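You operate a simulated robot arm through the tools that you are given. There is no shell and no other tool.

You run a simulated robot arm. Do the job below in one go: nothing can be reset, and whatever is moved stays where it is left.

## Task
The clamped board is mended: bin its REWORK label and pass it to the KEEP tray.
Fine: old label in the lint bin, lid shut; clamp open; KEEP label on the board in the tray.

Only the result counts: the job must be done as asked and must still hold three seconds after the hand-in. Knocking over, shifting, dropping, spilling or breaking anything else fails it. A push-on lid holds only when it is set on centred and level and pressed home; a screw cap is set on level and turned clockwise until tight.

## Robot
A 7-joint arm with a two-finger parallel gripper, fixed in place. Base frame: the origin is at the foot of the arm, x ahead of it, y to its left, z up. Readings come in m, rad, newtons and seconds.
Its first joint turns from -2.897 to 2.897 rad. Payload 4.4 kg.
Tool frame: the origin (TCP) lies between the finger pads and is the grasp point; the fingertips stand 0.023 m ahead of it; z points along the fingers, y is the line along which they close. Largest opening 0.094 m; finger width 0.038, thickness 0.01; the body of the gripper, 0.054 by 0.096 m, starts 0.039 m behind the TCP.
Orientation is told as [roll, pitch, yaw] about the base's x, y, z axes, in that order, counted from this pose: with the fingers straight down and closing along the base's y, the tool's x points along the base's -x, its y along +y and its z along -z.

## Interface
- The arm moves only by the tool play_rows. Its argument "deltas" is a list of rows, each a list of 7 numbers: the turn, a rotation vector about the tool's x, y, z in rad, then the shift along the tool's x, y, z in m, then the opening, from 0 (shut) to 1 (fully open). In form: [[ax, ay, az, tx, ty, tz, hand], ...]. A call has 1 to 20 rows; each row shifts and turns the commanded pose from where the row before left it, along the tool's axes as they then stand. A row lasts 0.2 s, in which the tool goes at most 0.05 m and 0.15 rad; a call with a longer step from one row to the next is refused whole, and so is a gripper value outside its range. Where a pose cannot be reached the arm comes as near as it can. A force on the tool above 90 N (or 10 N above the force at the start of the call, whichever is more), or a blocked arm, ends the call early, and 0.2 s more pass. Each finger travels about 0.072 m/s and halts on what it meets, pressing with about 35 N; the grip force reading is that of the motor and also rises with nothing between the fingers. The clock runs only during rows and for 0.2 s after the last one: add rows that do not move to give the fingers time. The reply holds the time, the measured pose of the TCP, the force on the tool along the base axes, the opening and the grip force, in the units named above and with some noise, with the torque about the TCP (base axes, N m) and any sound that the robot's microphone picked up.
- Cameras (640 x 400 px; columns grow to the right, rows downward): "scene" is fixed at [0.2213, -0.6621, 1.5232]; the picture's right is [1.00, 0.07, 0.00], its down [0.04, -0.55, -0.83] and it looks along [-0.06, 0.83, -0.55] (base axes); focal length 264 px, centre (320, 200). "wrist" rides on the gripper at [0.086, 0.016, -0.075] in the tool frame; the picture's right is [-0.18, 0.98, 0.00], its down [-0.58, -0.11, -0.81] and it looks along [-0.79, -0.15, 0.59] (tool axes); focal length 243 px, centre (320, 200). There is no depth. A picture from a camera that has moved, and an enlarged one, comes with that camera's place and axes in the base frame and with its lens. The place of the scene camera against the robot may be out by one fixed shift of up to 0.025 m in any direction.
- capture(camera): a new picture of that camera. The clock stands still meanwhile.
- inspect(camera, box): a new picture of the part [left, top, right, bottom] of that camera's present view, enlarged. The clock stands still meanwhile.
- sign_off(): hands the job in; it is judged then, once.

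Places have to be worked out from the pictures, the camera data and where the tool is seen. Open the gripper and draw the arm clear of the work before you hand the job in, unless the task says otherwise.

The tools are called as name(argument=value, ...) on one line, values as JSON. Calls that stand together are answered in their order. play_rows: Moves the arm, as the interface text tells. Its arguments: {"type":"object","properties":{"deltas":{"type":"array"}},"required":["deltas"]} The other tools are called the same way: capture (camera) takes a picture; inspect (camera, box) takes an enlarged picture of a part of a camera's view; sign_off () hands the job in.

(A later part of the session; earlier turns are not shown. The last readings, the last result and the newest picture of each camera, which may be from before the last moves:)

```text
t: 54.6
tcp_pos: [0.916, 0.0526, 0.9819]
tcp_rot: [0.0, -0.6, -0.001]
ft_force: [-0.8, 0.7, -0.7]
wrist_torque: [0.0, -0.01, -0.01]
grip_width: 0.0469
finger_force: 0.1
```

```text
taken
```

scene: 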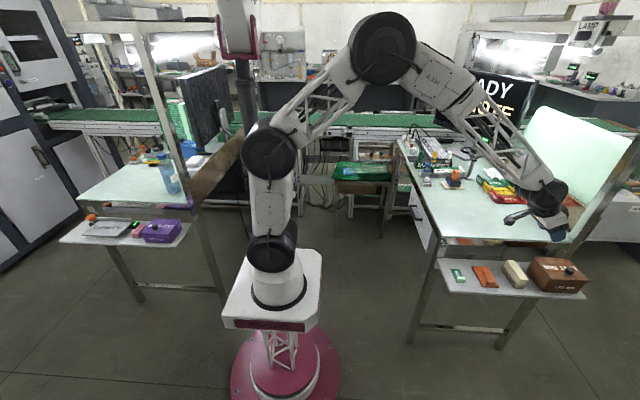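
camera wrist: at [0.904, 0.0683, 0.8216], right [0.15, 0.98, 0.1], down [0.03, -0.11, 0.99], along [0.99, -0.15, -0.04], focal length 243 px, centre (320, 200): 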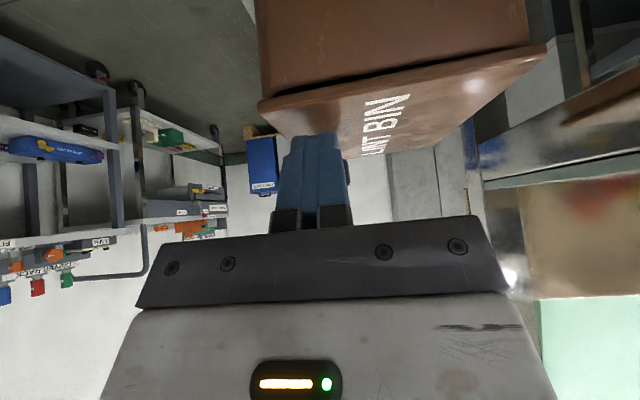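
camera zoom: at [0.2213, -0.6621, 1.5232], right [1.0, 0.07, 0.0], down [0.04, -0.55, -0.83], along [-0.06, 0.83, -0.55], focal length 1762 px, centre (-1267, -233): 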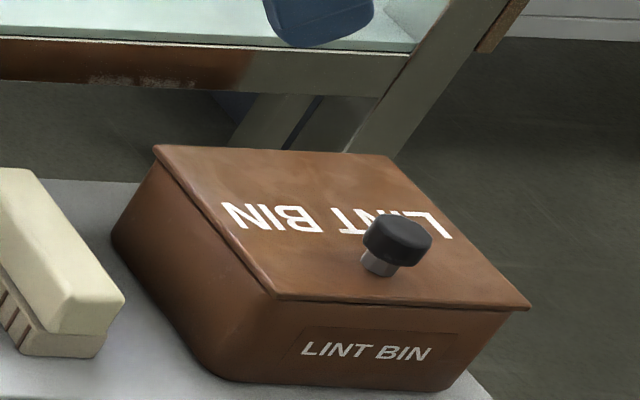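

The bin is shut exactly as it was. Now I go look at the KEEP tray closely, which also tests the reach out there.

play_rows(deltas=[[0, 0, 0, -0.005, 0.0455, -0.002, 0.5], [0, 0, 0, -0.005, 0.0455, -0.002, 0.5], [0, 0, 0, -0.005, 0.0455, -0.002, 0.5], [0, 0, 0, -0.005, 0.0455, -0.002, 0.5], [0, 0, 0, -0.005, 0.0455, -0.002, 0.5], [0, 0, 0, -0.005, 0.0455, -0.002, 0.5], [0, 0, 0, -0.005, 0.0455, -0.002, 0.5], [0, 0, 0, -0.005, 0.0455, -0.002, 0.5], [0, 0, 0, -0.005, 0.0455, -0.002, 0.5], [0, 0, 0, -0.005, 0.0455, -0.002, 0.5], [0, 0, 0, -0.005, 0.0455, -0.002, 0.5], [0, 0, 0, 0, 0, 0, 0.5]])

capture(camera="wrist")

capture(camera="scene")

```text
t: 57.2
tcp_pos: [0.9521, 0.5539, 1.0308]
tcp_rot: [0.0, -0.601, 0.001]
ft_force: [0.4, 0.1, -0.9]
wrist_torque: [0.02, 0.01, 0.01]
grip_width: 0.047
finger_force: 0.0
```

```text
taken
camera wrist: at [0.8388, 0.5691, 1.0429], right [0.15, 0.98, 0.1], down [0.02, -0.11, 0.99], along [0.99, -0.15, -0.04], focal length 243 px, centre (320, 200)
```

wrist: 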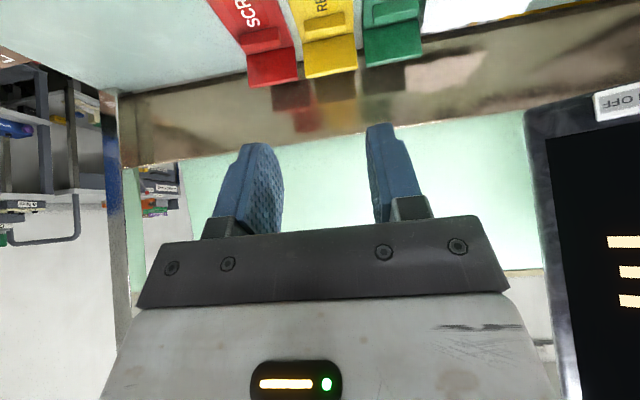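

```text
taken
```

scene: 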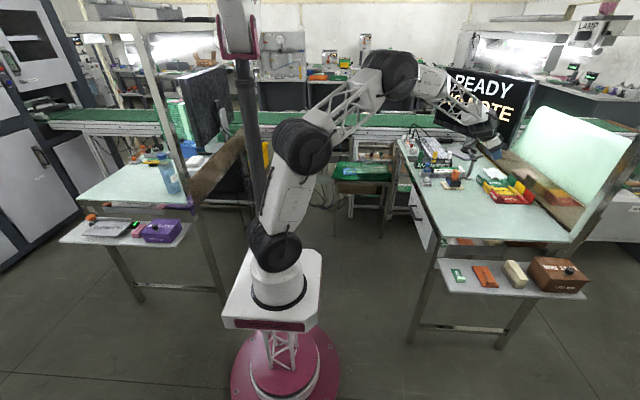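

inspect(camera="wrist", box=[200, 0, 456, 160])

inspect(camera="scene", box=[445, 130, 541, 190])

```text
2.50 times, centred on (328, 80) of wrist
camera zoom: at [0.8388, 0.5691, 1.0429], right [0.15, 0.98, 0.1], down [0.02, -0.11, 0.99], along [0.99, -0.15, -0.04], focal length 606 px, centre (300, 500)
```

zoom: 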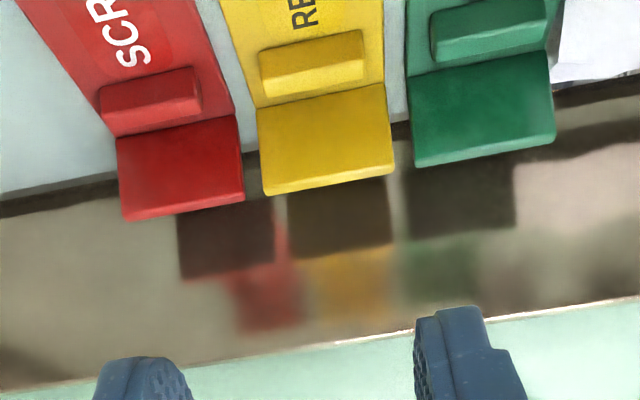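

```text
6.67 times, centred on (493, 160) of scene
camera zoom: at [0.2213, -0.6621, 1.5232], right [1.0, 0.07, 0.0], down [0.04, -0.55, -0.83], along [-0.06, 0.83, -0.55], focal length 1762 px, centre (-833, 467)
```

zoom: 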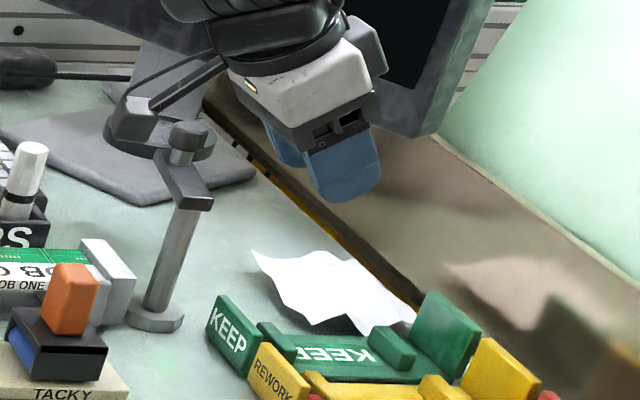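

Tray geometry: KEEP end plates at x≈0.99 and 1.155 (tops z≈0.858), y≈0.60–0.672, with two ribs (top ≈0.83) to carry the board; centre ≈(1.075, 0.636). Magnifier tops out ≈0.965 at (0.97, 0.72). I test the reach over the tray at a safe height.

play_rows(deltas=[[0, 0, 0, -0.011, 0.0165, 0.0318, 0.5], [0, 0, 0, -0.011, 0.0165, 0.0318, 0.5], [0, 0, 0, -0.011, 0.0165, 0.0318, 0.5], [0, 0, 0, -0.011, 0.0165, 0.0318, 0.5], [0, 0, 0, 0, 0, 0, 0.5]])

capture(camera="wrist")

capture(camera="scene")

inspect(camera="scene", box=[430, 120, 558, 200])

```text
t: 58.4
tcp_pos: [1.0594, 0.6219, 0.9496]
tcp_rot: [0.0, -0.601, -0.002]
ft_force: [0.4, 0.2, -0.4]
wrist_torque: [0.02, -0.01, 0.0]
grip_width: 0.0472
finger_force: 0.1
```

```text
taken
camera wrist: at [0.946, 0.6355, 0.9618], right [0.15, 0.98, 0.1], down [0.02, -0.11, 0.99], along [0.99, -0.15, -0.04], focal length 243 px, centre (320, 200)
```

wrist: 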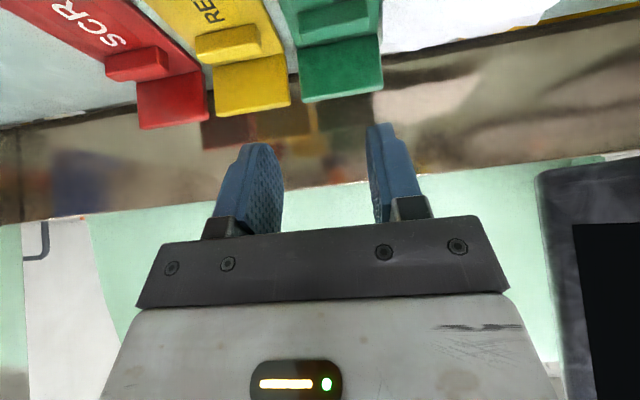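

```text
taken
```

scene: 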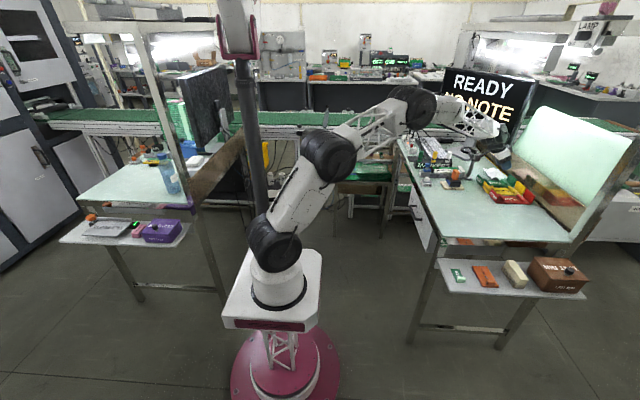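

```text
5.00 times, centred on (494, 160) of scene
camera zoom: at [0.2213, -0.6621, 1.5232], right [1.0, 0.07, 0.0], down [0.04, -0.55, -0.83], along [-0.06, 0.83, -0.55], focal length 1322 px, centre (-550, 400)
```

zoom: 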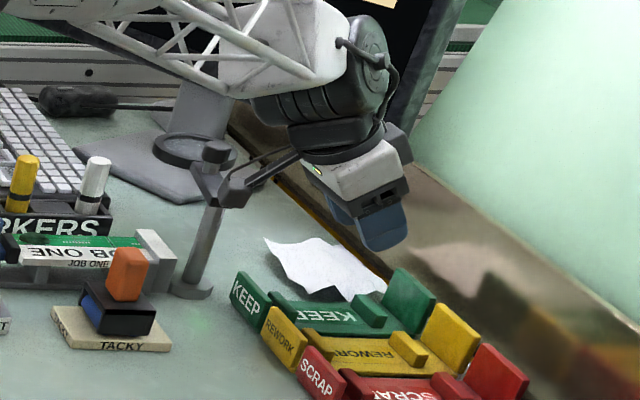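

Reach is good. Camera box would come close to the tray's sign plate at this tilt, so I try a smaller tilt (0.3) here and go down to 0.90 to test reach.

play_rows(deltas=[[0, 0.1, 0, 0, 0, 0, 0.5], [0, 0.1, 0, 0, 0, 0, 0.5], [0, 0.1, 0, 0, 0, 0, 0.5], [0, 0, 0, 0, 0, 0, 0.5], [0, 0, 0, -0.0003, 0.007, 0.028, 0.5], [0, 0, 0, -0.0003, 0.007, 0.026, 0.5], [0, 0, 0, 0, 0, 0, 0.5]])

capture(camera="wrist")

inspect(camera="scene", box=[430, 120, 558, 200])

```text
t: 60.0
tcp_pos: [1.0757, 0.6333, 0.8982]
tcp_rot: [0.001, -0.301, 0.0]
ft_force: [0.0, 0.1, -0.4]
wrist_torque: [0.02, 0.03, 0.02]
grip_width: 0.0469
finger_force: 0.0
```

```text
taken
camera wrist: at [0.9709, 0.6487, 0.9434], right [0.18, 0.98, 0.05], down [0.32, -0.11, 0.94], along [0.93, -0.15, -0.33], focal length 243 px, centre (320, 200)
```

wrist: 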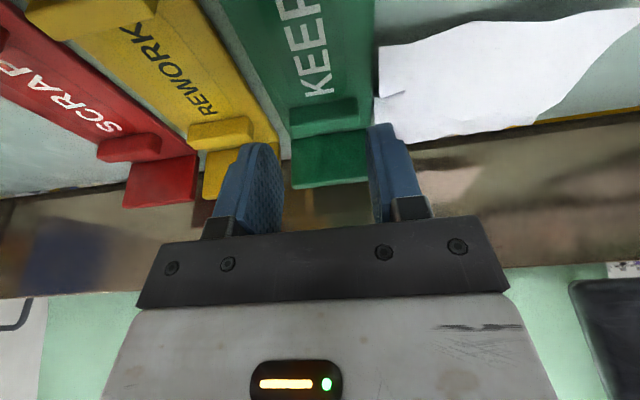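

```text
5.00 times, centred on (494, 160) of scene
camera zoom: at [0.2213, -0.6621, 1.5232], right [1.0, 0.07, 0.0], down [0.04, -0.55, -0.83], along [-0.06, 0.83, -0.55], focal length 1322 px, centre (-550, 400)
```

zoom: 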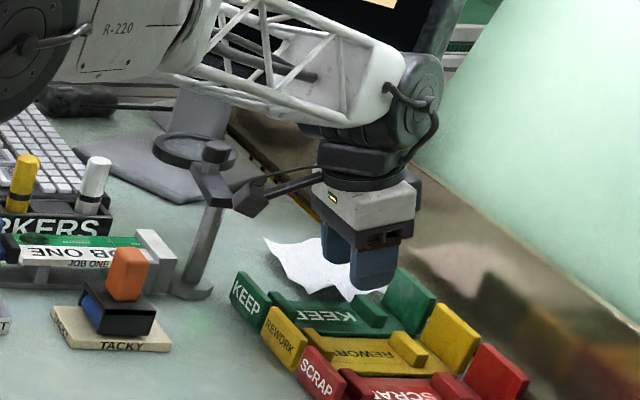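

Reach at 0.3 tilt is fine. I zoom on the tray for exact edges.

inspect(camera="wrist", box=[180, 0, 420, 200])

inspect(camera="scene", box=[474, 170, 522, 200])

```text
2.00 times, centred on (300, 100) of wrist
camera zoom: at [0.9709, 0.6487, 0.9434], right [0.18, 0.98, 0.05], down [0.32, -0.11, 0.94], along [0.93, -0.15, -0.33], focal length 485 px, centre (360, 400)
```

zoom: 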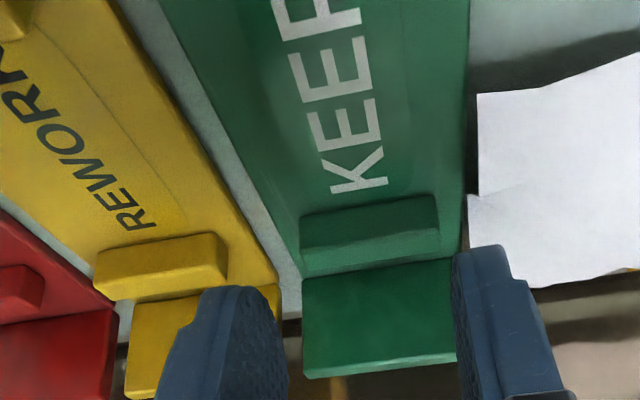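

```text
13.33 times, centred on (498, 185) of scene
camera zoom: at [0.2213, -0.6621, 1.5232], right [1.0, 0.07, 0.0], down [0.04, -0.55, -0.83], along [-0.06, 0.83, -0.55], focal length 3524 px, centre (-2053, 400)
```

zoom: 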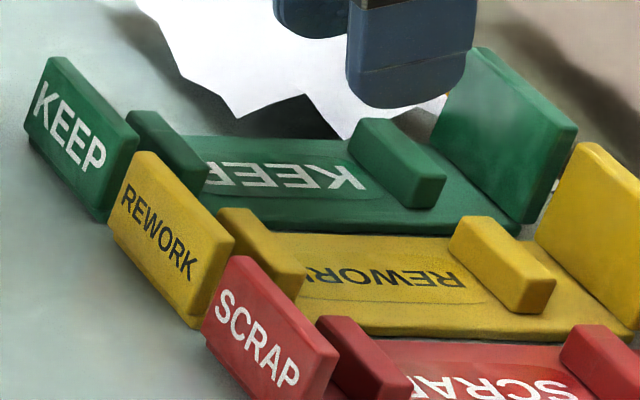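

Measured: tray base z≈0.828, ribs ≈0.84, end plates at x≈0.99 and 1.142+, y 0.60–0.67; bench is ≈0.815. I go up and over to the clamp with the tool vertical, testing vertical reach there and viewing the board and knob.

play_rows(deltas=[[0, 0, 0, -0.0138, 0, -0.0446, 0.5], [0, 0, 0, -0.0138, 0, -0.0446, 0.5], [0, 0, 0, -0.0138, 0, -0.0446, 0.5], [0, 0.15, 0, 0, 0, 0, 0.7], [0, 0.15, 0, 0, 0, 0, 0.7], [0, 0, 0, 0.0458, 0.005, 0, 0.7], [0, 0, 0, 0.0458, 0.005, 0, 0.7], [0, 0, 0, 0.0458, 0.01, 0, 0.7], [0, 0, 0, 0.0458, 0.01, 0, 0.7], [0, 0, 0, 0.0458, 0.01, 0, 0.7], [0, 0, 0, 0.0458, 0.01, 0, 0.7], [0, 0, 0, 0, 0, 0, 0.7]])

capture(camera="wrist")

inspect(camera="scene", box=[390, 80, 518, 180])

```text
t: 62.6
tcp_pos: [0.8013, 0.6842, 1.0395]
tcp_rot: [-0.001, 0.0, 0.0]
ft_force: [0.5, -0.1, 0.6]
wrist_torque: [0.02, 0.01, 0.0]
grip_width: 0.0658
finger_force: 0.1
```

```text
taken
camera wrist: at [0.714, 0.6995, 1.1136], right [0.18, 0.98, 0.0], down [0.58, -0.11, 0.81], along [0.79, -0.15, -0.59], focal length 243 px, centre (320, 200)
```

wrist: 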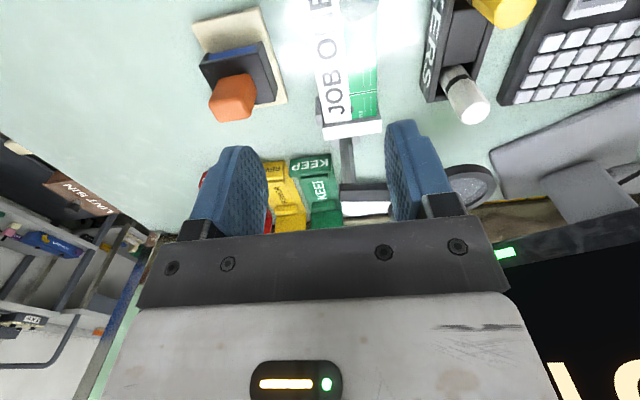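

```text
4.00 times, centred on (454, 130) of scene
camera zoom: at [0.2213, -0.6621, 1.5232], right [1.0, 0.07, 0.0], down [0.04, -0.55, -0.83], along [-0.06, 0.83, -0.55], focal length 1057 px, centre (-216, 480)
```

zoom: 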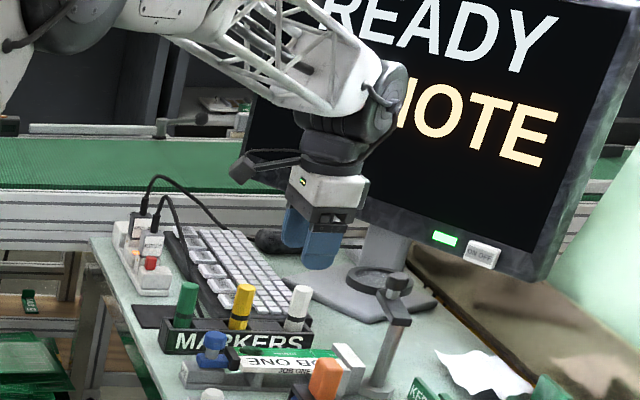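

Vertical tool works here. I zoom on the board in this view for its edges and the jaw.

inspect(camera="wrist", box=[280, 0, 408, 150])

inspect(camera="scene", box=[415, 150, 479, 190])

```text
2.67 times, centred on (344, 75) of wrist
camera zoom: at [0.714, 0.6995, 1.1136], right [0.18, 0.98, 0.0], down [0.58, -0.11, 0.81], along [0.79, -0.15, -0.59], focal length 647 px, centre (256, 533)
```

zoom: 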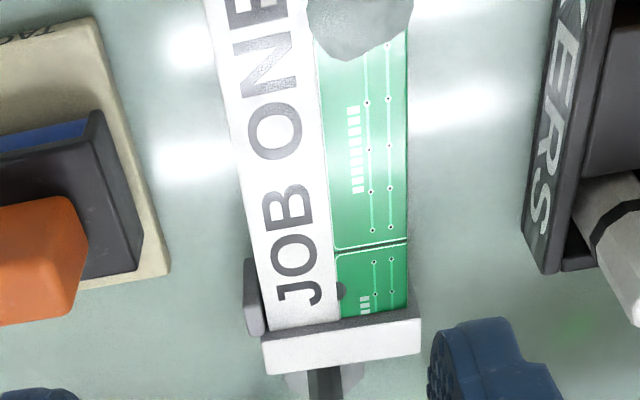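

```text
10.00 times, centred on (447, 170) of scene
camera zoom: at [0.2213, -0.6621, 1.5232], right [1.0, 0.07, 0.0], down [0.04, -0.55, -0.83], along [-0.06, 0.83, -0.55], focal length 2643 px, centre (-950, 500)
```

zoom: 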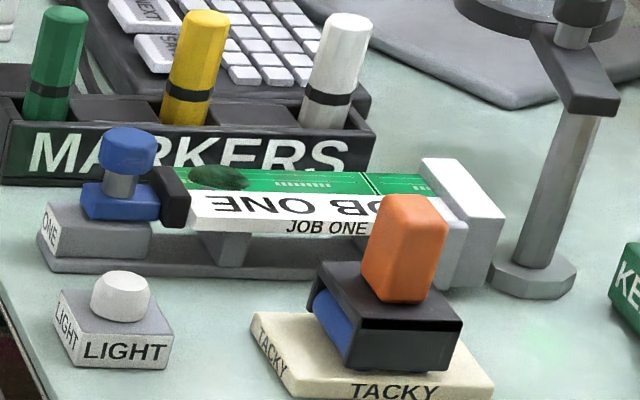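

Board: y 0.672–0.734, x≈0.755–0.898, top ≈0.861. Next I fetch the KEEP label so I can lay it on the board while still clamped: moving back over the shelf.

play_rows(deltas=[[0, 0, 0, 0.006, -0.048, 0, 0.7], [0, 0, 0, 0.006, -0.048, 0, 0.7], [0, 0, 0, 0.006, -0.048, 0, 0.7], [0, 0, 0, 0.006, -0.048, 0, 0.7], [0, 0, 0, 0.006, -0.048, 0, 0.7], [0, 0, 0, 0.006, -0.048, 0, 0.7], [0, 0, 0, 0.006, -0.048, 0, 0.7], [0, 0, 0, 0.006, -0.048, 0, 0.7], [0, 0, 0, 0.006, -0.048, 0, 0.7], [0, 0, 0, 0.006, -0.048, 0, 0.7], [0, 0, 0, 0.006, -0.048, 0, 0.7], [0, 0, 0, 0.006, -0.048, 0, 0.7], [0, 0, 0, 0.006, -0.046, 0, 0.7], [0, 0, 0, 0, 0, 0, 0.7]])

play_rows(deltas=[[0, 0, -0.1428, 0, 0, 0, 0.7], [0, 0, -0.1428, 0, 0, 0, 0.7], [0, 0, -0.1428, 0, 0, 0, 0.7], [0, 0, -0.1428, 0, 0, 0, 0.7], [0, 0, -0.1428, 0, 0, 0, 0.7], [0, 0, -0.1428, 0, 0, 0, 0.7], [0, 0, -0.1428, 0, 0, 0, 0.7], [0, 0, -0.1428, 0, 0, 0, 0.7], [0, 0, -0.1428, 0, 0, 0, 0.7], [0, 0, -0.1428, 0, 0, 0, 0.7], [0, 0, -0.1428, 0, 0, 0, 0.7], [0, 0, 0, 0, 0, 0.05, 0.7], [0, 0, 0, 0, 0, 0.05, 0.7], [0, 0, 0, 0, 0, 0.05, 0.7], [0, 0, 0, 0, 0, 0, 0.7]])

capture(camera="wrist")

inspect(camera="scene", box=[410, 190, 538, 300])

```text
t: 65.6
tcp_pos: [0.7214, 0.0617, 1.0392]
tcp_rot: [0.001, -0.002, 0.001]
ft_force: [0.4, -0.2, 0.6]
wrist_torque: [0.01, -0.01, 0.0]
grip_width: 0.0658
finger_force: 0.1
```

```text
t: 68.8
tcp_pos: [0.723, 0.062, 0.8894]
tcp_rot: [0.001, 0.0, 1.571]
ft_force: [0.0, -0.1, 0.5]
wrist_torque: [0.0, -0.03, 0.03]
grip_width: 0.0659
finger_force: 0.2
```

```text
taken
camera wrist: at [0.7053, -0.0257, 0.9632], right [-0.98, 0.18, 0.0], down [0.11, 0.58, 0.81], along [0.15, 0.79, -0.59], focal length 243 px, centre (320, 200)
```

wrist: 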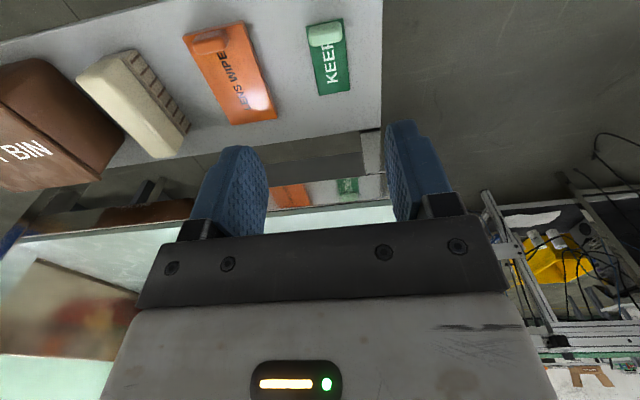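

```text
3.64 times, centred on (474, 245) of scene
camera zoom: at [0.2213, -0.6621, 1.5232], right [1.0, 0.07, 0.0], down [0.04, -0.55, -0.83], along [-0.06, 0.83, -0.55], focal length 961 px, centre (-240, 36)
```

zoom: 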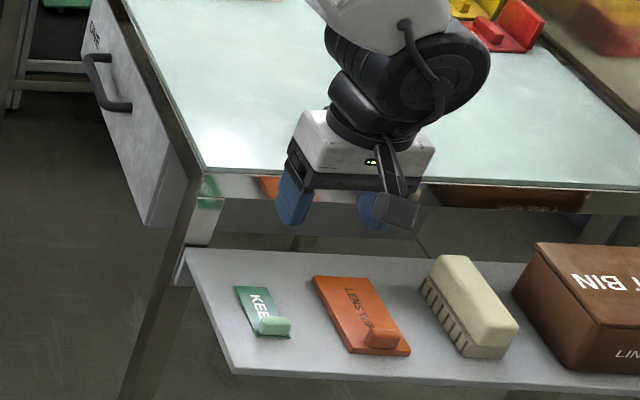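

inspect(camera="wrist", box=[280, 0, 376, 110])

```text
3.64 times, centred on (328, 55) of wrist
camera zoom: at [0.7053, -0.0257, 0.9632], right [-0.98, 0.18, 0.0], down [0.11, 0.58, 0.81], along [0.15, 0.79, -0.59], focal length 882 px, centre (291, 727)
```

zoom: 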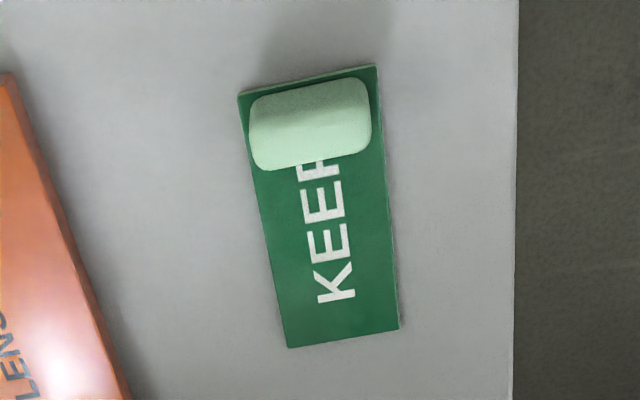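

Label measured: x 0.700–0.735, y 0.056–0.125, surface z≈0.7025, square to the axes; tab centre ≈(0.717, 0.063). I descend to 1.5 cm above first, then to grip height and close.

play_rows(deltas=[[0, 0, 0, -0.001, 0.006, 0.035, 0.6], [0, 0, 0, 0, 0, 0.04, 0.6], [0, 0, 0, 0, 0, 0.04, 0.6], [0, 0, 0, 0, 0, 0.025, 0.6], [0, 0, 0, 0, 0, 0, 0.6]])

capture(camera="wrist")

inspect(camera="wrist", box=[240, 90, 400, 190])

```text
t: 70.0
tcp_pos: [0.7162, 0.0636, 0.75]
tcp_rot: [0.0, 0.001, 1.571]
ft_force: [0.5, -0.3, 0.2]
wrist_torque: [0.0, 0.01, -0.02]
grip_width: 0.0564
finger_force: 0.0
```

```text
taken
camera wrist: at [0.6999, -0.0241, 0.8233], right [-0.98, 0.18, 0.0], down [0.11, 0.58, 0.81], along [0.15, 0.79, -0.59], focal length 243 px, centre (320, 200)
```

wrist: 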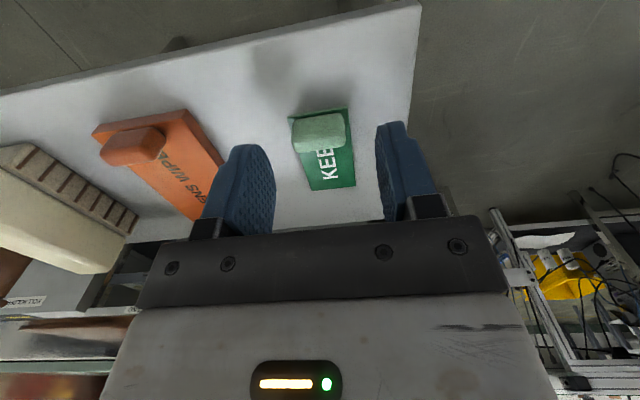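

```text
4.00 times, centred on (320, 140) of wrist
camera zoom: at [0.6999, -0.0241, 0.8233], right [-0.98, 0.18, 0.0], down [0.11, 0.58, 0.81], along [0.15, 0.79, -0.59], focal length 970 px, centre (320, 440)
```

zoom: 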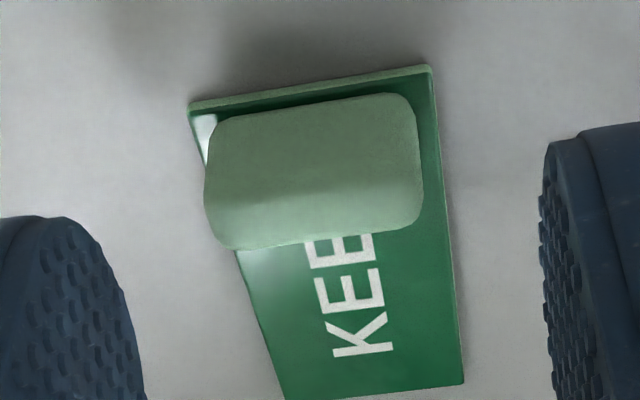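

Alignment confirmed (label centre x=0.7166, near edge y=0.055). I lower 2 cm and close.

play_rows(deltas=[[0, 0, 0, 0.001, 0, 0.012, 0.6], [0, 0, 0, 0, 0, 0.008, 0.6], [0, 0, 0, 0, 0, 0, 0.45], [0, 0, 0, 0, 0, 0, 0.3], [0, 0, 0, 0, 0, 0, 0.15], [0, 0, 0, 0, 0, 0, 0.15], [0, 0, 0, 0, 0, 0, 0.15]])

inspect(camera="wrist", box=[240, 90, 400, 190])

```text
t: 71.6
tcp_pos: [0.7161, 0.0629, 0.7294]
tcp_rot: [-0.002, 0.0, 1.569]
ft_force: [-0.8, 0.2, 0.7]
wrist_torque: [0.01, -0.01, -0.04]
grip_width: 0.0266
finger_force: 34.8
```

```text
4.00 times, centred on (320, 140) of wrist
camera zoom: at [0.7003, -0.0254, 0.8033], right [-0.98, 0.18, 0.0], down [0.11, 0.58, 0.81], along [0.15, 0.79, -0.59], focal length 970 px, centre (320, 440)
```

zoom: 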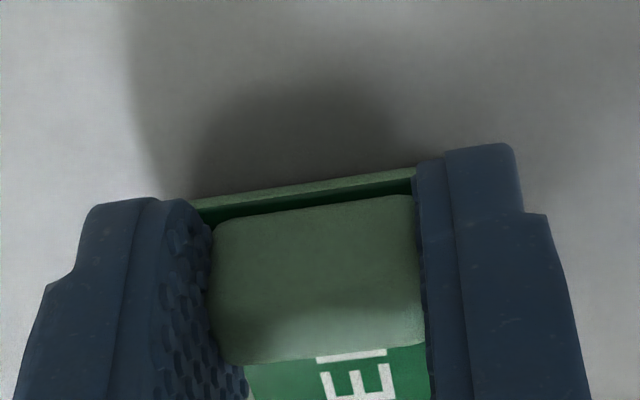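

Gripped (0.0266 m). I lift it straight up to 1.04 m, then turn the yaw back to 0.

play_rows(deltas=[[0, 0, 0, 0, 0, -0.01, 0.1], [0, 0, 0, 0, 0, -0.02, 0.1], [0, 0, 0, 0, 0, -0.04, 0.1], [0, 0, 0, 0, 0, -0.048, 0.1], [0, 0, 0, 0, 0, -0.048, 0.1], [0, 0, 0, 0, 0, -0.048, 0.1], [0, 0, 0, 0, 0, -0.048, 0.1], [0, 0, 0, 0, 0, -0.048, 0.1], [0, 0, 0, 0, 0, 0, 0.1]])

play_rows(deltas=[[0, 0, 0.1428, 0, 0, 0, 0.1], [0, 0, 0.1428, 0, 0, 0, 0.1], [0, 0, 0.1428, 0, 0, 0, 0.1], [0, 0, 0.1428, 0, 0, 0, 0.1], [0, 0, 0.1428, 0, 0, 0, 0.1], [0, 0, 0.1428, 0, 0, 0, 0.1], [0, 0, 0.1428, 0, 0, 0, 0.1], [0, 0, 0.1428, 0, 0, 0, 0.1], [0, 0, 0.1428, 0, 0, 0, 0.1], [0, 0, 0.1428, 0, 0, 0, 0.1], [0, 0, 0.1428, 0, 0, 0, 0.1], [0, 0, 0, 0, 0, 0, 0.1]])

capture(camera="wrist")

```text
t: 73.6
tcp_pos: [0.7159, 0.0636, 1.0386]
tcp_rot: [0.0, 0.0, 1.572]
ft_force: [-0.4, -0.8, -0.2]
wrist_torque: [0.03, 0.01, -0.02]
grip_width: 0.0264
finger_force: 35.2
```

```text
t: 76.2
tcp_pos: [0.7165, 0.0632, 1.0401]
tcp_rot: [0.0, -0.001, -0.002]
ft_force: [0.4, -0.2, -0.4]
wrist_torque: [0.02, 0.02, -0.01]
grip_width: 0.0265
finger_force: 34.9
```

```text
taken
camera wrist: at [0.6298, 0.0773, 1.113], right [0.19, 0.98, 0.0], down [0.58, -0.11, 0.81], along [0.79, -0.15, -0.59], focal length 243 px, centre (320, 200)
```

wrist: 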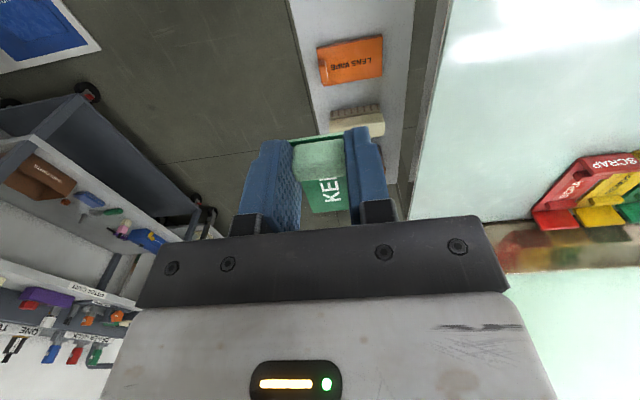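

The KEEP label is held and points along +x. I carry it over to above the clamped board.

play_rows(deltas=[[0, 0, 0, -0.006, 0.0457, 0, 0.1], [0, 0, 0, -0.006, 0.0457, 0, 0.1], [0, 0, 0, -0.006, 0.0457, 0, 0.1], [0, 0, 0, -0.006, 0.0457, 0, 0.1], [0, 0, 0, -0.006, 0.0457, 0, 0.1], [0, 0, 0, -0.006, 0.0457, 0, 0.1], [0, 0, 0, -0.006, 0.0457, 0, 0.1], [0, 0, 0, -0.006, 0.0457, 0, 0.1], [0, 0, 0, -0.006, 0.0457, 0, 0.1], [0, 0, 0, -0.006, 0.0457, 0, 0.1], [0, 0, 0, -0.006, 0.0457, 0, 0.1], [0, 0, 0, -0.006, 0.0457, 0, 0.1], [0, 0, 0, -0.006, 0.0457, 0, 0.1], [0, 0, 0, -0.006, 0.0457, 0, 0.1], [0, 0, 0, 0, 0, 0.04, 0.1], [0, 0, 0, 0, 0, 0.04, 0.1], [0, 0, 0, 0, 0, 0, 0.1]])

capture(camera="wrist")

inspect(camera="wrist", box=[240, 0, 432, 170])

inspect(camera="scene", box=[400, 125, 480, 185])

```text
t: 79.8
tcp_pos: [0.8, 0.7035, 0.9595]
tcp_rot: [0.0, -0.001, 0.0]
ft_force: [0.3, 0.6, -0.7]
wrist_torque: [-0.03, -0.02, 0.01]
grip_width: 0.0265
finger_force: 35.1
```

```text
taken
camera wrist: at [0.7138, 0.7167, 1.0325], right [0.18, 0.98, 0.0], down [0.58, -0.11, 0.81], along [0.79, -0.15, -0.59], focal length 243 px, centre (320, 200)
```

wrist: 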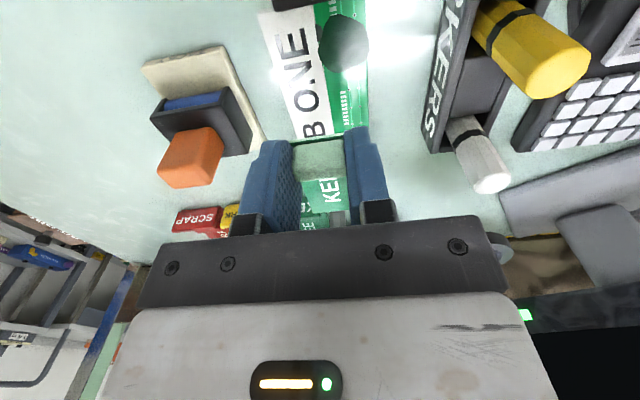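

```text
2.35 times, centred on (336, 85) of wrist
camera zoom: at [0.7138, 0.7167, 1.0325], right [0.18, 0.98, 0.0], down [0.58, -0.11, 0.81], along [0.79, -0.15, -0.59], focal length 571 px, centre (282, 471)
```

zoom: 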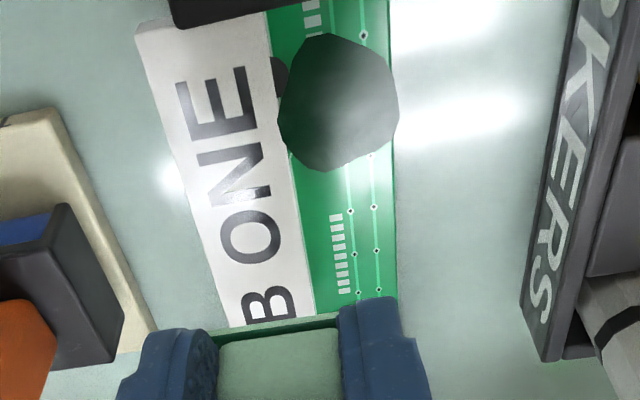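

```text
6.67 times, centred on (440, 155) of scene
camera zoom: at [0.2213, -0.6621, 1.5232], right [1.0, 0.07, 0.0], down [0.04, -0.55, -0.83], along [-0.06, 0.83, -0.55], focal length 1762 px, centre (-480, 500)
```

zoom: 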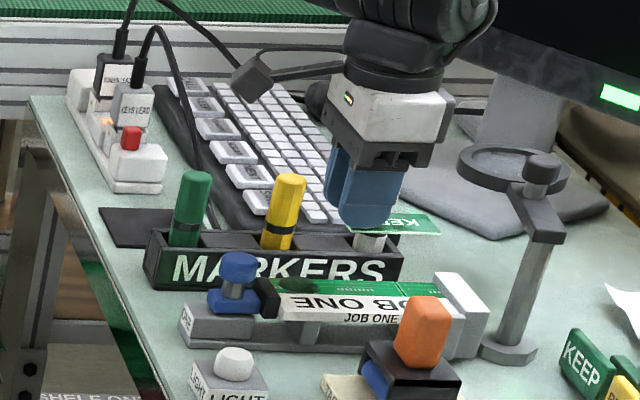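

Board near end at x≈0.757. I shift 4 mm +x to stay clear of the component bump and lower the label toward the board (contact expected at TCP z≈0.891).

play_rows(deltas=[[0, 0, 0, -0.004, 0, 0.03, 0.1], [0, 0, 0, 0, 0, 0.025, 0.1], [0, 0, 0, 0, 0, 0.008, 0.1], [0, 0, 0, 0, 0, 0, 0.1]])

inspect(camera="scene", box=[415, 140, 479, 180])

capture(camera="wrist")

```text
t: 80.8
tcp_pos: [0.8065, 0.7025, 0.8973]
tcp_rot: [-0.001, 0.001, 0.002]
ft_force: [0.1, 0.7, -0.4]
wrist_torque: [-0.03, -0.02, -0.05]
grip_width: 0.0265
finger_force: 35.0
```

```text
10.00 times, centred on (447, 160) of scene
camera zoom: at [0.2213, -0.6621, 1.5232], right [1.0, 0.07, 0.0], down [0.04, -0.55, -0.83], along [-0.06, 0.83, -0.55], focal length 2643 px, centre (-950, 600)
```

zoom: 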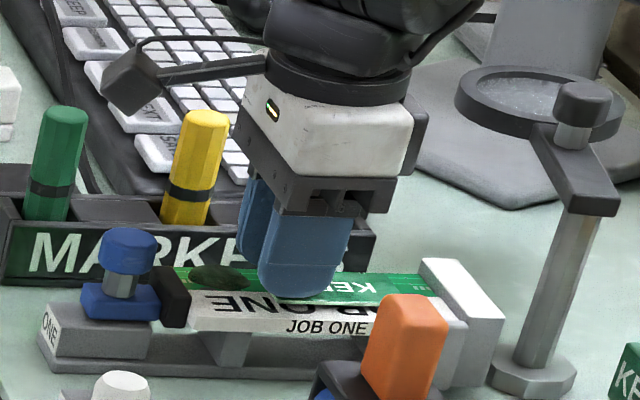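

```text
taken
camera wrist: at [0.7189, 0.7168, 0.9706], right [0.18, 0.98, 0.0], down [0.58, -0.11, 0.81], along [0.79, -0.15, -0.59], focal length 243 px, centre (320, 200)
```

wrist: 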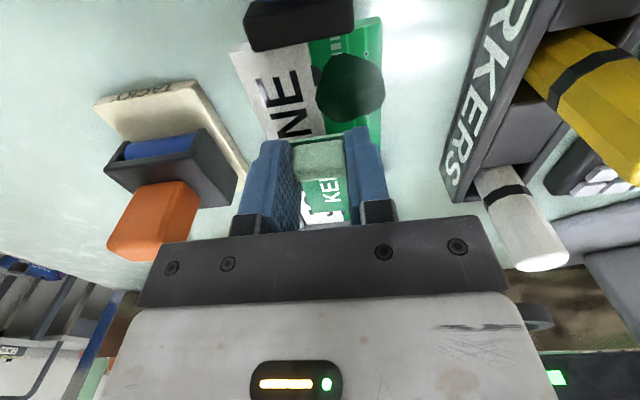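

Just above the board with no contact yet; I lower in 2–3 mm steps until there is a small contact force.

play_rows(deltas=[[0, 0, 0, 0, 0, 0.003, 0.1], [0, 0, 0, 0, 0, 0.002, 0.1], [0, 0, 0, 0, 0, 0, 0.1]])

play_rows(deltas=[[0, 0, 0, 0, 0, 0.001, 0.1], [0, 0, 0, 0, 0, 0, 0.1]])

```text
t: 81.6
tcp_pos: [0.8054, 0.7022, 0.8933]
tcp_rot: [0.003, 0.0, -0.001]
ft_force: [-0.6, -0.7, 8.8]
wrist_torque: [-0.02, -0.21, -0.01]
grip_width: 0.0264
finger_force: 34.7
```

```text
t: 82.2
tcp_pos: [0.8058, 0.7029, 0.8925]
tcp_rot: [0.002, -0.001, 0.0]
ft_force: [0.0, 0.3, 21.4]
wrist_torque: [-0.03, -0.25, 0.04]
grip_width: 0.0262
finger_force: 34.9
```

The label is in contact and pressed with about 21 N. I open the fingers and rise to check it stays.

play_rows(deltas=[[0, 0, 0, 0, 0, 0, 0.1], [0, 0, 0, 0, 0, 0, 0.35], [0, 0, 0, 0, 0, 0, 0.45], [0, 0, 0, 0, 0, 0, 0.45], [0, 0, 0, 0, 0, -0.01, 0.45], [0, 0, 0, 0, 0, -0.03, 0.45], [0, 0, 0, 0, 0, -0.04, 0.45], [0, 0, 0, 0, 0, 0, 0.45]])

capture(camera="wrist")

inspect(camera="wrist", box=[260, 0, 400, 170])

inspect(camera="scene", box=[415, 150, 479, 190])

```text
t: 84.0
tcp_pos: [0.8041, 0.7025, 0.9709]
tcp_rot: [0.0, 0.0, 0.001]
ft_force: [-0.2, 0.1, -0.3]
wrist_torque: [-0.01, 0.02, -0.02]
grip_width: 0.0423
finger_force: 0.0
```

```text
taken
camera wrist: at [0.7181, 0.7173, 1.0442], right [0.18, 0.98, 0.0], down [0.58, -0.11, 0.81], along [0.79, -0.15, -0.59], focal length 243 px, centre (320, 200)
```

wrist: 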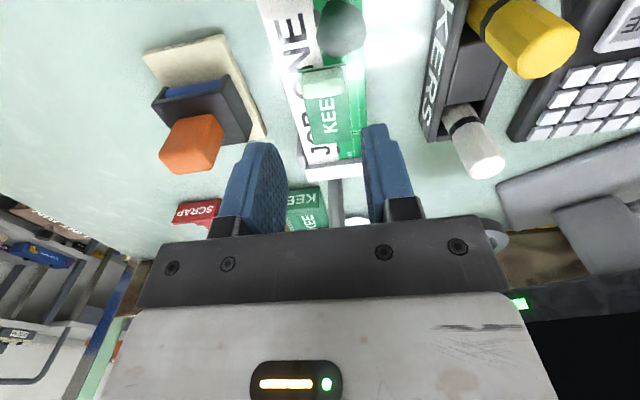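

```text
2.35 times, centred on (330, 85) of wrist
camera zoom: at [0.7181, 0.7173, 1.0442], right [0.18, 0.98, 0.0], down [0.58, -0.11, 0.81], along [0.79, -0.15, -0.59], focal length 571 px, centre (296, 471)
```

zoom: 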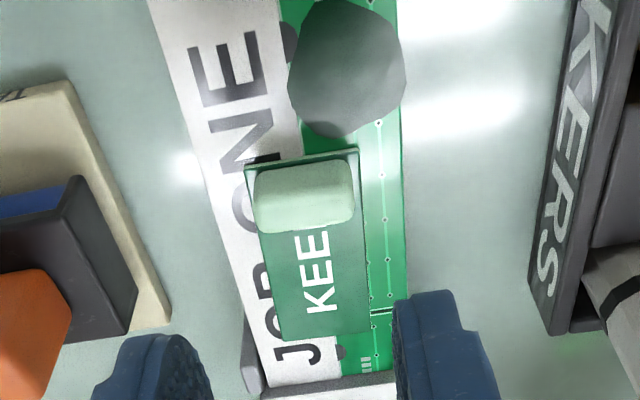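

```text
10.00 times, centred on (447, 170) of scene
camera zoom: at [0.2213, -0.6621, 1.5232], right [1.0, 0.07, 0.0], down [0.04, -0.55, -0.83], along [-0.06, 0.83, -0.55], focal length 2643 px, centre (-950, 500)
```

zoom: 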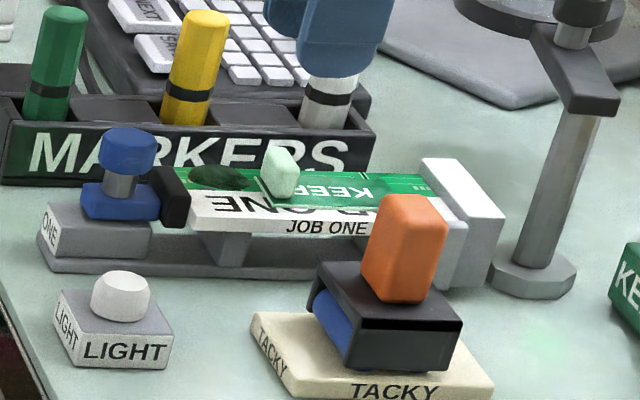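

The KEEP label lies flat on the board. Now the clamp: I move back in −x to look closely at the knob and slider.

play_rows(deltas=[[0, 0, 0, 0.04, 0.001, 0, 0.45], [0, 0, 0, 0.04, 0.001, 0, 0.45], [0, 0, 0, 0.015, 0.001, 0, 0.45], [0, 0, 0, 0, 0, 0, 0.45]])

capture(camera="wrist")

inspect(camera="wrist", box=[260, 40, 420, 160])

inspect(camera="scene", box=[415, 155, 447, 180])

```text
t: 85.0
tcp_pos: [0.711, 0.7064, 0.9696]
tcp_rot: [0.0, 0.0, 0.0]
ft_force: [-0.1, -0.6, 0.5]
wrist_torque: [0.0, -0.01, 0.03]
grip_width: 0.0424
finger_force: 0.0
```

```text
taken
camera wrist: at [0.6235, 0.7201, 1.0439], right [0.18, 0.98, 0.0], down [0.58, -0.11, 0.81], along [0.79, -0.15, -0.59], focal length 243 px, centre (320, 200)
```

wrist: 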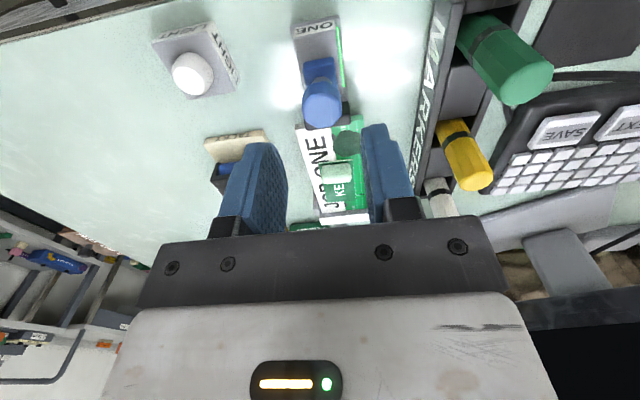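

```text
3.33 times, centred on (340, 100) of wrist
camera zoom: at [0.6235, 0.7201, 1.0439], right [0.18, 0.98, 0.0], down [0.58, -0.11, 0.81], along [0.79, -0.15, -0.59], focal length 809 px, centre (253, 533)
```

zoom: 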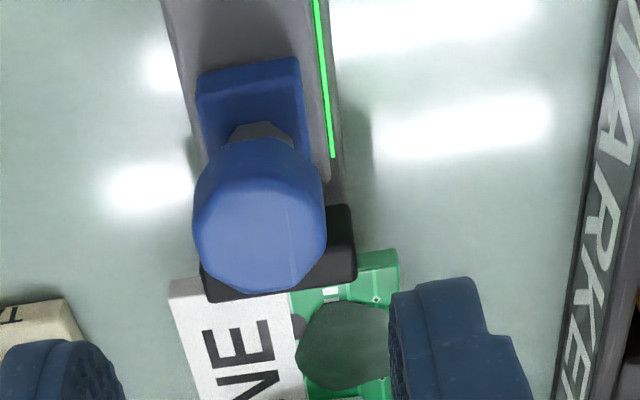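

```text
16.00 times, centred on (431, 168) of scene
camera zoom: at [0.2213, -0.6621, 1.5232], right [1.0, 0.07, 0.0], down [0.04, -0.55, -0.83], along [-0.06, 0.83, -0.55], focal length 4229 px, centre (-1456, 720)
```

zoom: 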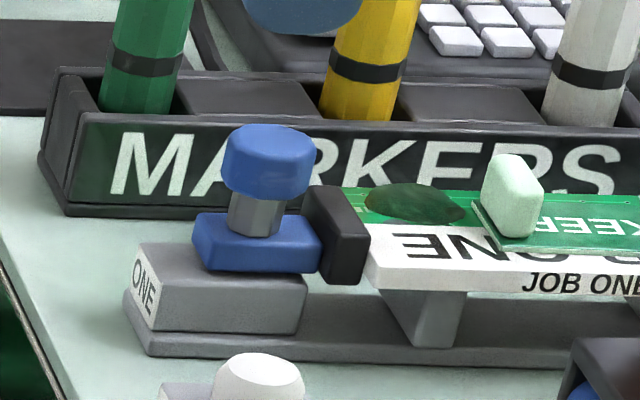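

Knob cap centre ≈(0.722, 0.703), cap z≈0.87–0.893, on a blue slide block that should travel in −x on the "ONE" block. I lower over the cap, closing along y.

play_rows(deltas=[[0, 0, 0, -0.011, -0.0034, 0.03, 0.6], [0, 0, 0, 0, 0, 0.03, 0.6], [0, 0, 0, 0, 0, 0, 0.6]])

inspect(camera="wrist", box=[220, 60, 420, 190])

inspect(camera="scene", box=[410, 145, 458, 180])

```text
t: 85.8
tcp_pos: [0.7217, 0.7017, 0.909]
tcp_rot: [0.001, -0.001, -0.001]
ft_force: [-1.4, 0.1, -0.1]
wrist_torque: [0.01, -0.05, -0.02]
grip_width: 0.0561
finger_force: 0.1
```

```text
3.08 times, centred on (320, 125) of wrist
camera zoom: at [0.635, 0.7168, 0.9831], right [0.18, 0.98, 0.0], down [0.58, -0.11, 0.81], along [0.79, -0.15, -0.59], focal length 746 px, centre (320, 431)
```

zoom: 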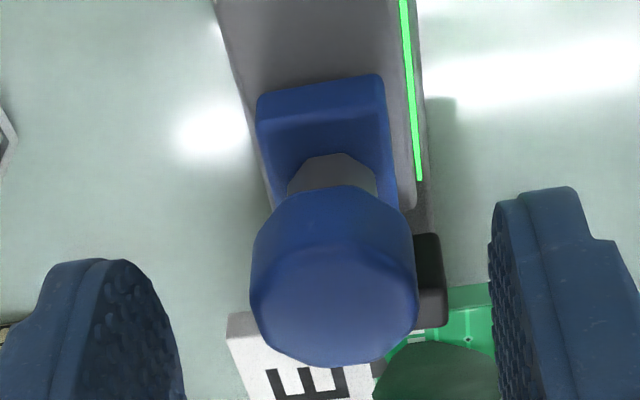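

```text
11.43 times, centred on (434, 162) of scene
camera zoom: at [0.2213, -0.6621, 1.5232], right [1.0, 0.07, 0.0], down [0.04, -0.55, -0.83], along [-0.06, 0.83, -0.55], focal length 3021 px, centre (-983, 629)
```

zoom: 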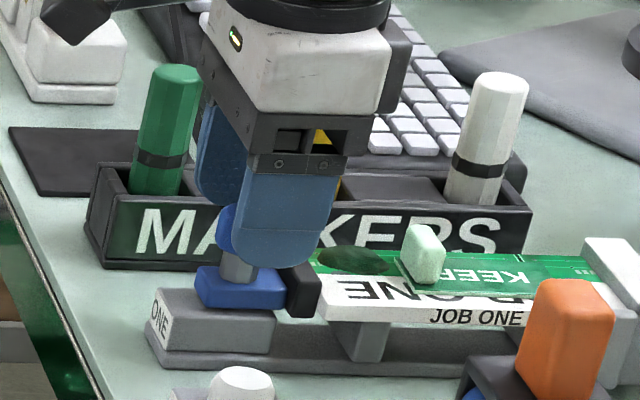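

The cap is between the fingers, perhaps a few mm toward −x; I shift 4 mm, lower 2.2 cm and close on it.

play_rows(deltas=[[0, 0, 0, 0.004, 0.0013, 0.012, 0.6], [0, 0, 0, 0, 0, 0.01, 0.6], [0, 0, 0, 0, 0, 0, 0.45], [0, 0, 0, 0, 0, 0, 0.3], [0, 0, 0, 0, 0, 0, 0.2], [0, 0, 0, 0, 0, 0, 0.15]])

inspect(camera="wrist", box=[220, 60, 420, 190])

inspect(camera="scene", box=[410, 145, 458, 180])

```text
t: 87.2
tcp_pos: [0.7164, 0.7046, 0.8877]
tcp_rot: [0.001, 0.002, -0.001]
ft_force: [5.6, 26.0, -5.0]
wrist_torque: [0.15, -0.25, 0.12]
grip_width: 0.0275
finger_force: 45.2
```

```text
3.08 times, centred on (320, 125) of wrist
camera zoom: at [0.6304, 0.7191, 0.9618], right [0.18, 0.98, 0.0], down [0.58, -0.11, 0.81], along [0.79, -0.15, -0.59], focal length 746 px, centre (320, 431)
```

zoom: 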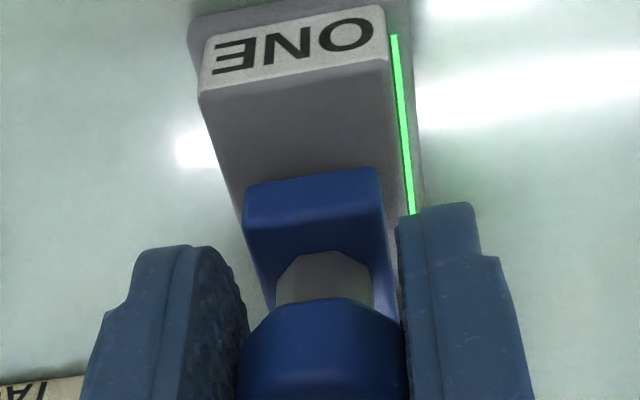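

```text
11.43 times, centred on (434, 162) of scene
camera zoom: at [0.2213, -0.6621, 1.5232], right [1.0, 0.07, 0.0], down [0.04, -0.55, -0.83], along [-0.06, 0.83, -0.55], focal length 3021 px, centre (-983, 629)
```

zoom: 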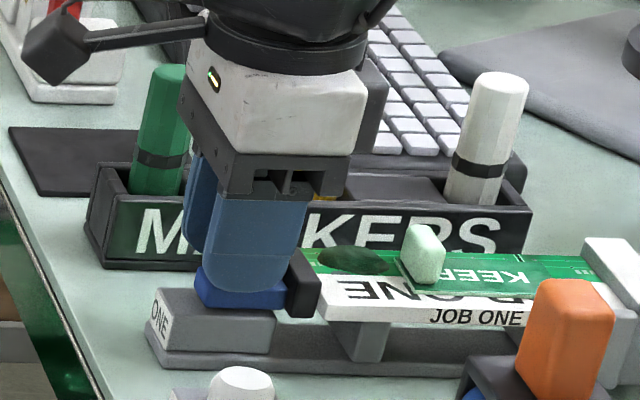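

Cap gripped (0.0275). I ease 1 mm in +y and pull gently in −x to see if the slide moves.

play_rows(deltas=[[0, 0, 0, 0.001, 0.001, 0, 0.1], [0, 0, 0, 0.002, 0, 0, 0.1], [0, 0, 0, 0.002, 0, 0, 0.1], [0, 0, 0, 0, 0, 0, 0.1]])

inspect(camera="scene", box=[410, 145, 458, 180])

```text
t: 88.2
tcp_pos: [0.7114, 0.7046, 0.8877]
tcp_rot: [-0.002, 0.0, 0.0]
ft_force: [-0.3, 16.6, -3.3]
wrist_torque: [0.04, 0.23, 0.09]
grip_width: 0.0277
finger_force: 45.3
```

```text
11.43 times, centred on (434, 162) of scene
camera zoom: at [0.2213, -0.6621, 1.5232], right [1.0, 0.07, 0.0], down [0.04, -0.55, -0.83], along [-0.06, 0.83, -0.55], focal length 3021 px, centre (-983, 629)
```

zoom: 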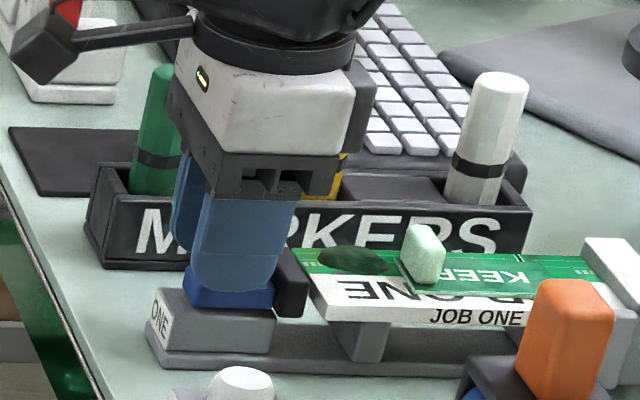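

The slide moves freely and the pad has left the board. I pull on until it reaches its stop.

play_rows(deltas=[[0, 0, 0, 0.004, 0.0005, 0, 0.1], [0, 0, 0, 0.004, 0, 0, 0.1], [0, 0, 0, 0.004, 0, 0, 0.1], [0, 0, 0, 0.004, 0, 0, 0.1], [0, 0, 0, 0, 0, 0, 0.1]])

inspect(camera="scene", box=[410, 145, 458, 180])

```text
t: 89.4
tcp_pos: [0.6953, 0.7049, 0.8886]
tcp_rot: [0.001, 0.001, 0.0]
ft_force: [1.2, 2.8, -6.3]
wrist_torque: [0.08, -0.18, -0.01]
grip_width: 0.0281
finger_force: 45.4
```

```text
11.43 times, centred on (434, 162) of scene
camera zoom: at [0.2213, -0.6621, 1.5232], right [1.0, 0.07, 0.0], down [0.04, -0.55, -0.83], along [-0.06, 0.83, -0.55], focal length 3021 px, centre (-983, 629)
```

zoom: 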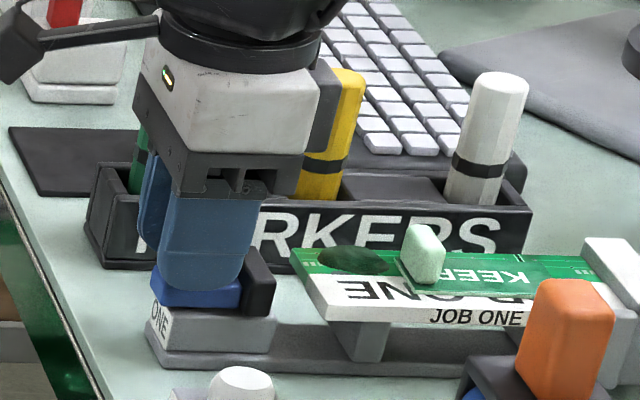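

play_rows(deltas=[[0, 0, 0, 0.003, 0, 0, 0.1], [0, 0, 0, 0.003, 0, 0, 0.1], [0, 0, 0, 0.003, 0, 0, 0.1], [0, 0, 0, 0, 0, 0, 0.1]])

inspect(camera="scene", box=[410, 145, 458, 180])

```text
t: 90.4
tcp_pos: [0.6871, 0.7048, 0.8881]
tcp_rot: [0.001, -0.001, -0.002]
ft_force: [48.3, 27.1, -21.5]
wrist_torque: [0.21, -0.46, -0.09]
grip_width: 0.0279
finger_force: 44.6
```

```text
11.43 times, centred on (434, 162) of scene
camera zoom: at [0.2213, -0.6621, 1.5232], right [1.0, 0.07, 0.0], down [0.04, -0.55, -0.83], along [-0.06, 0.83, -0.55], focal length 3021 px, centre (-983, 629)
```

zoom: 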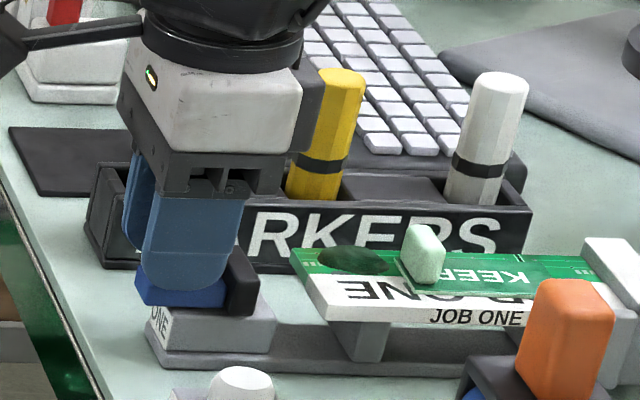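

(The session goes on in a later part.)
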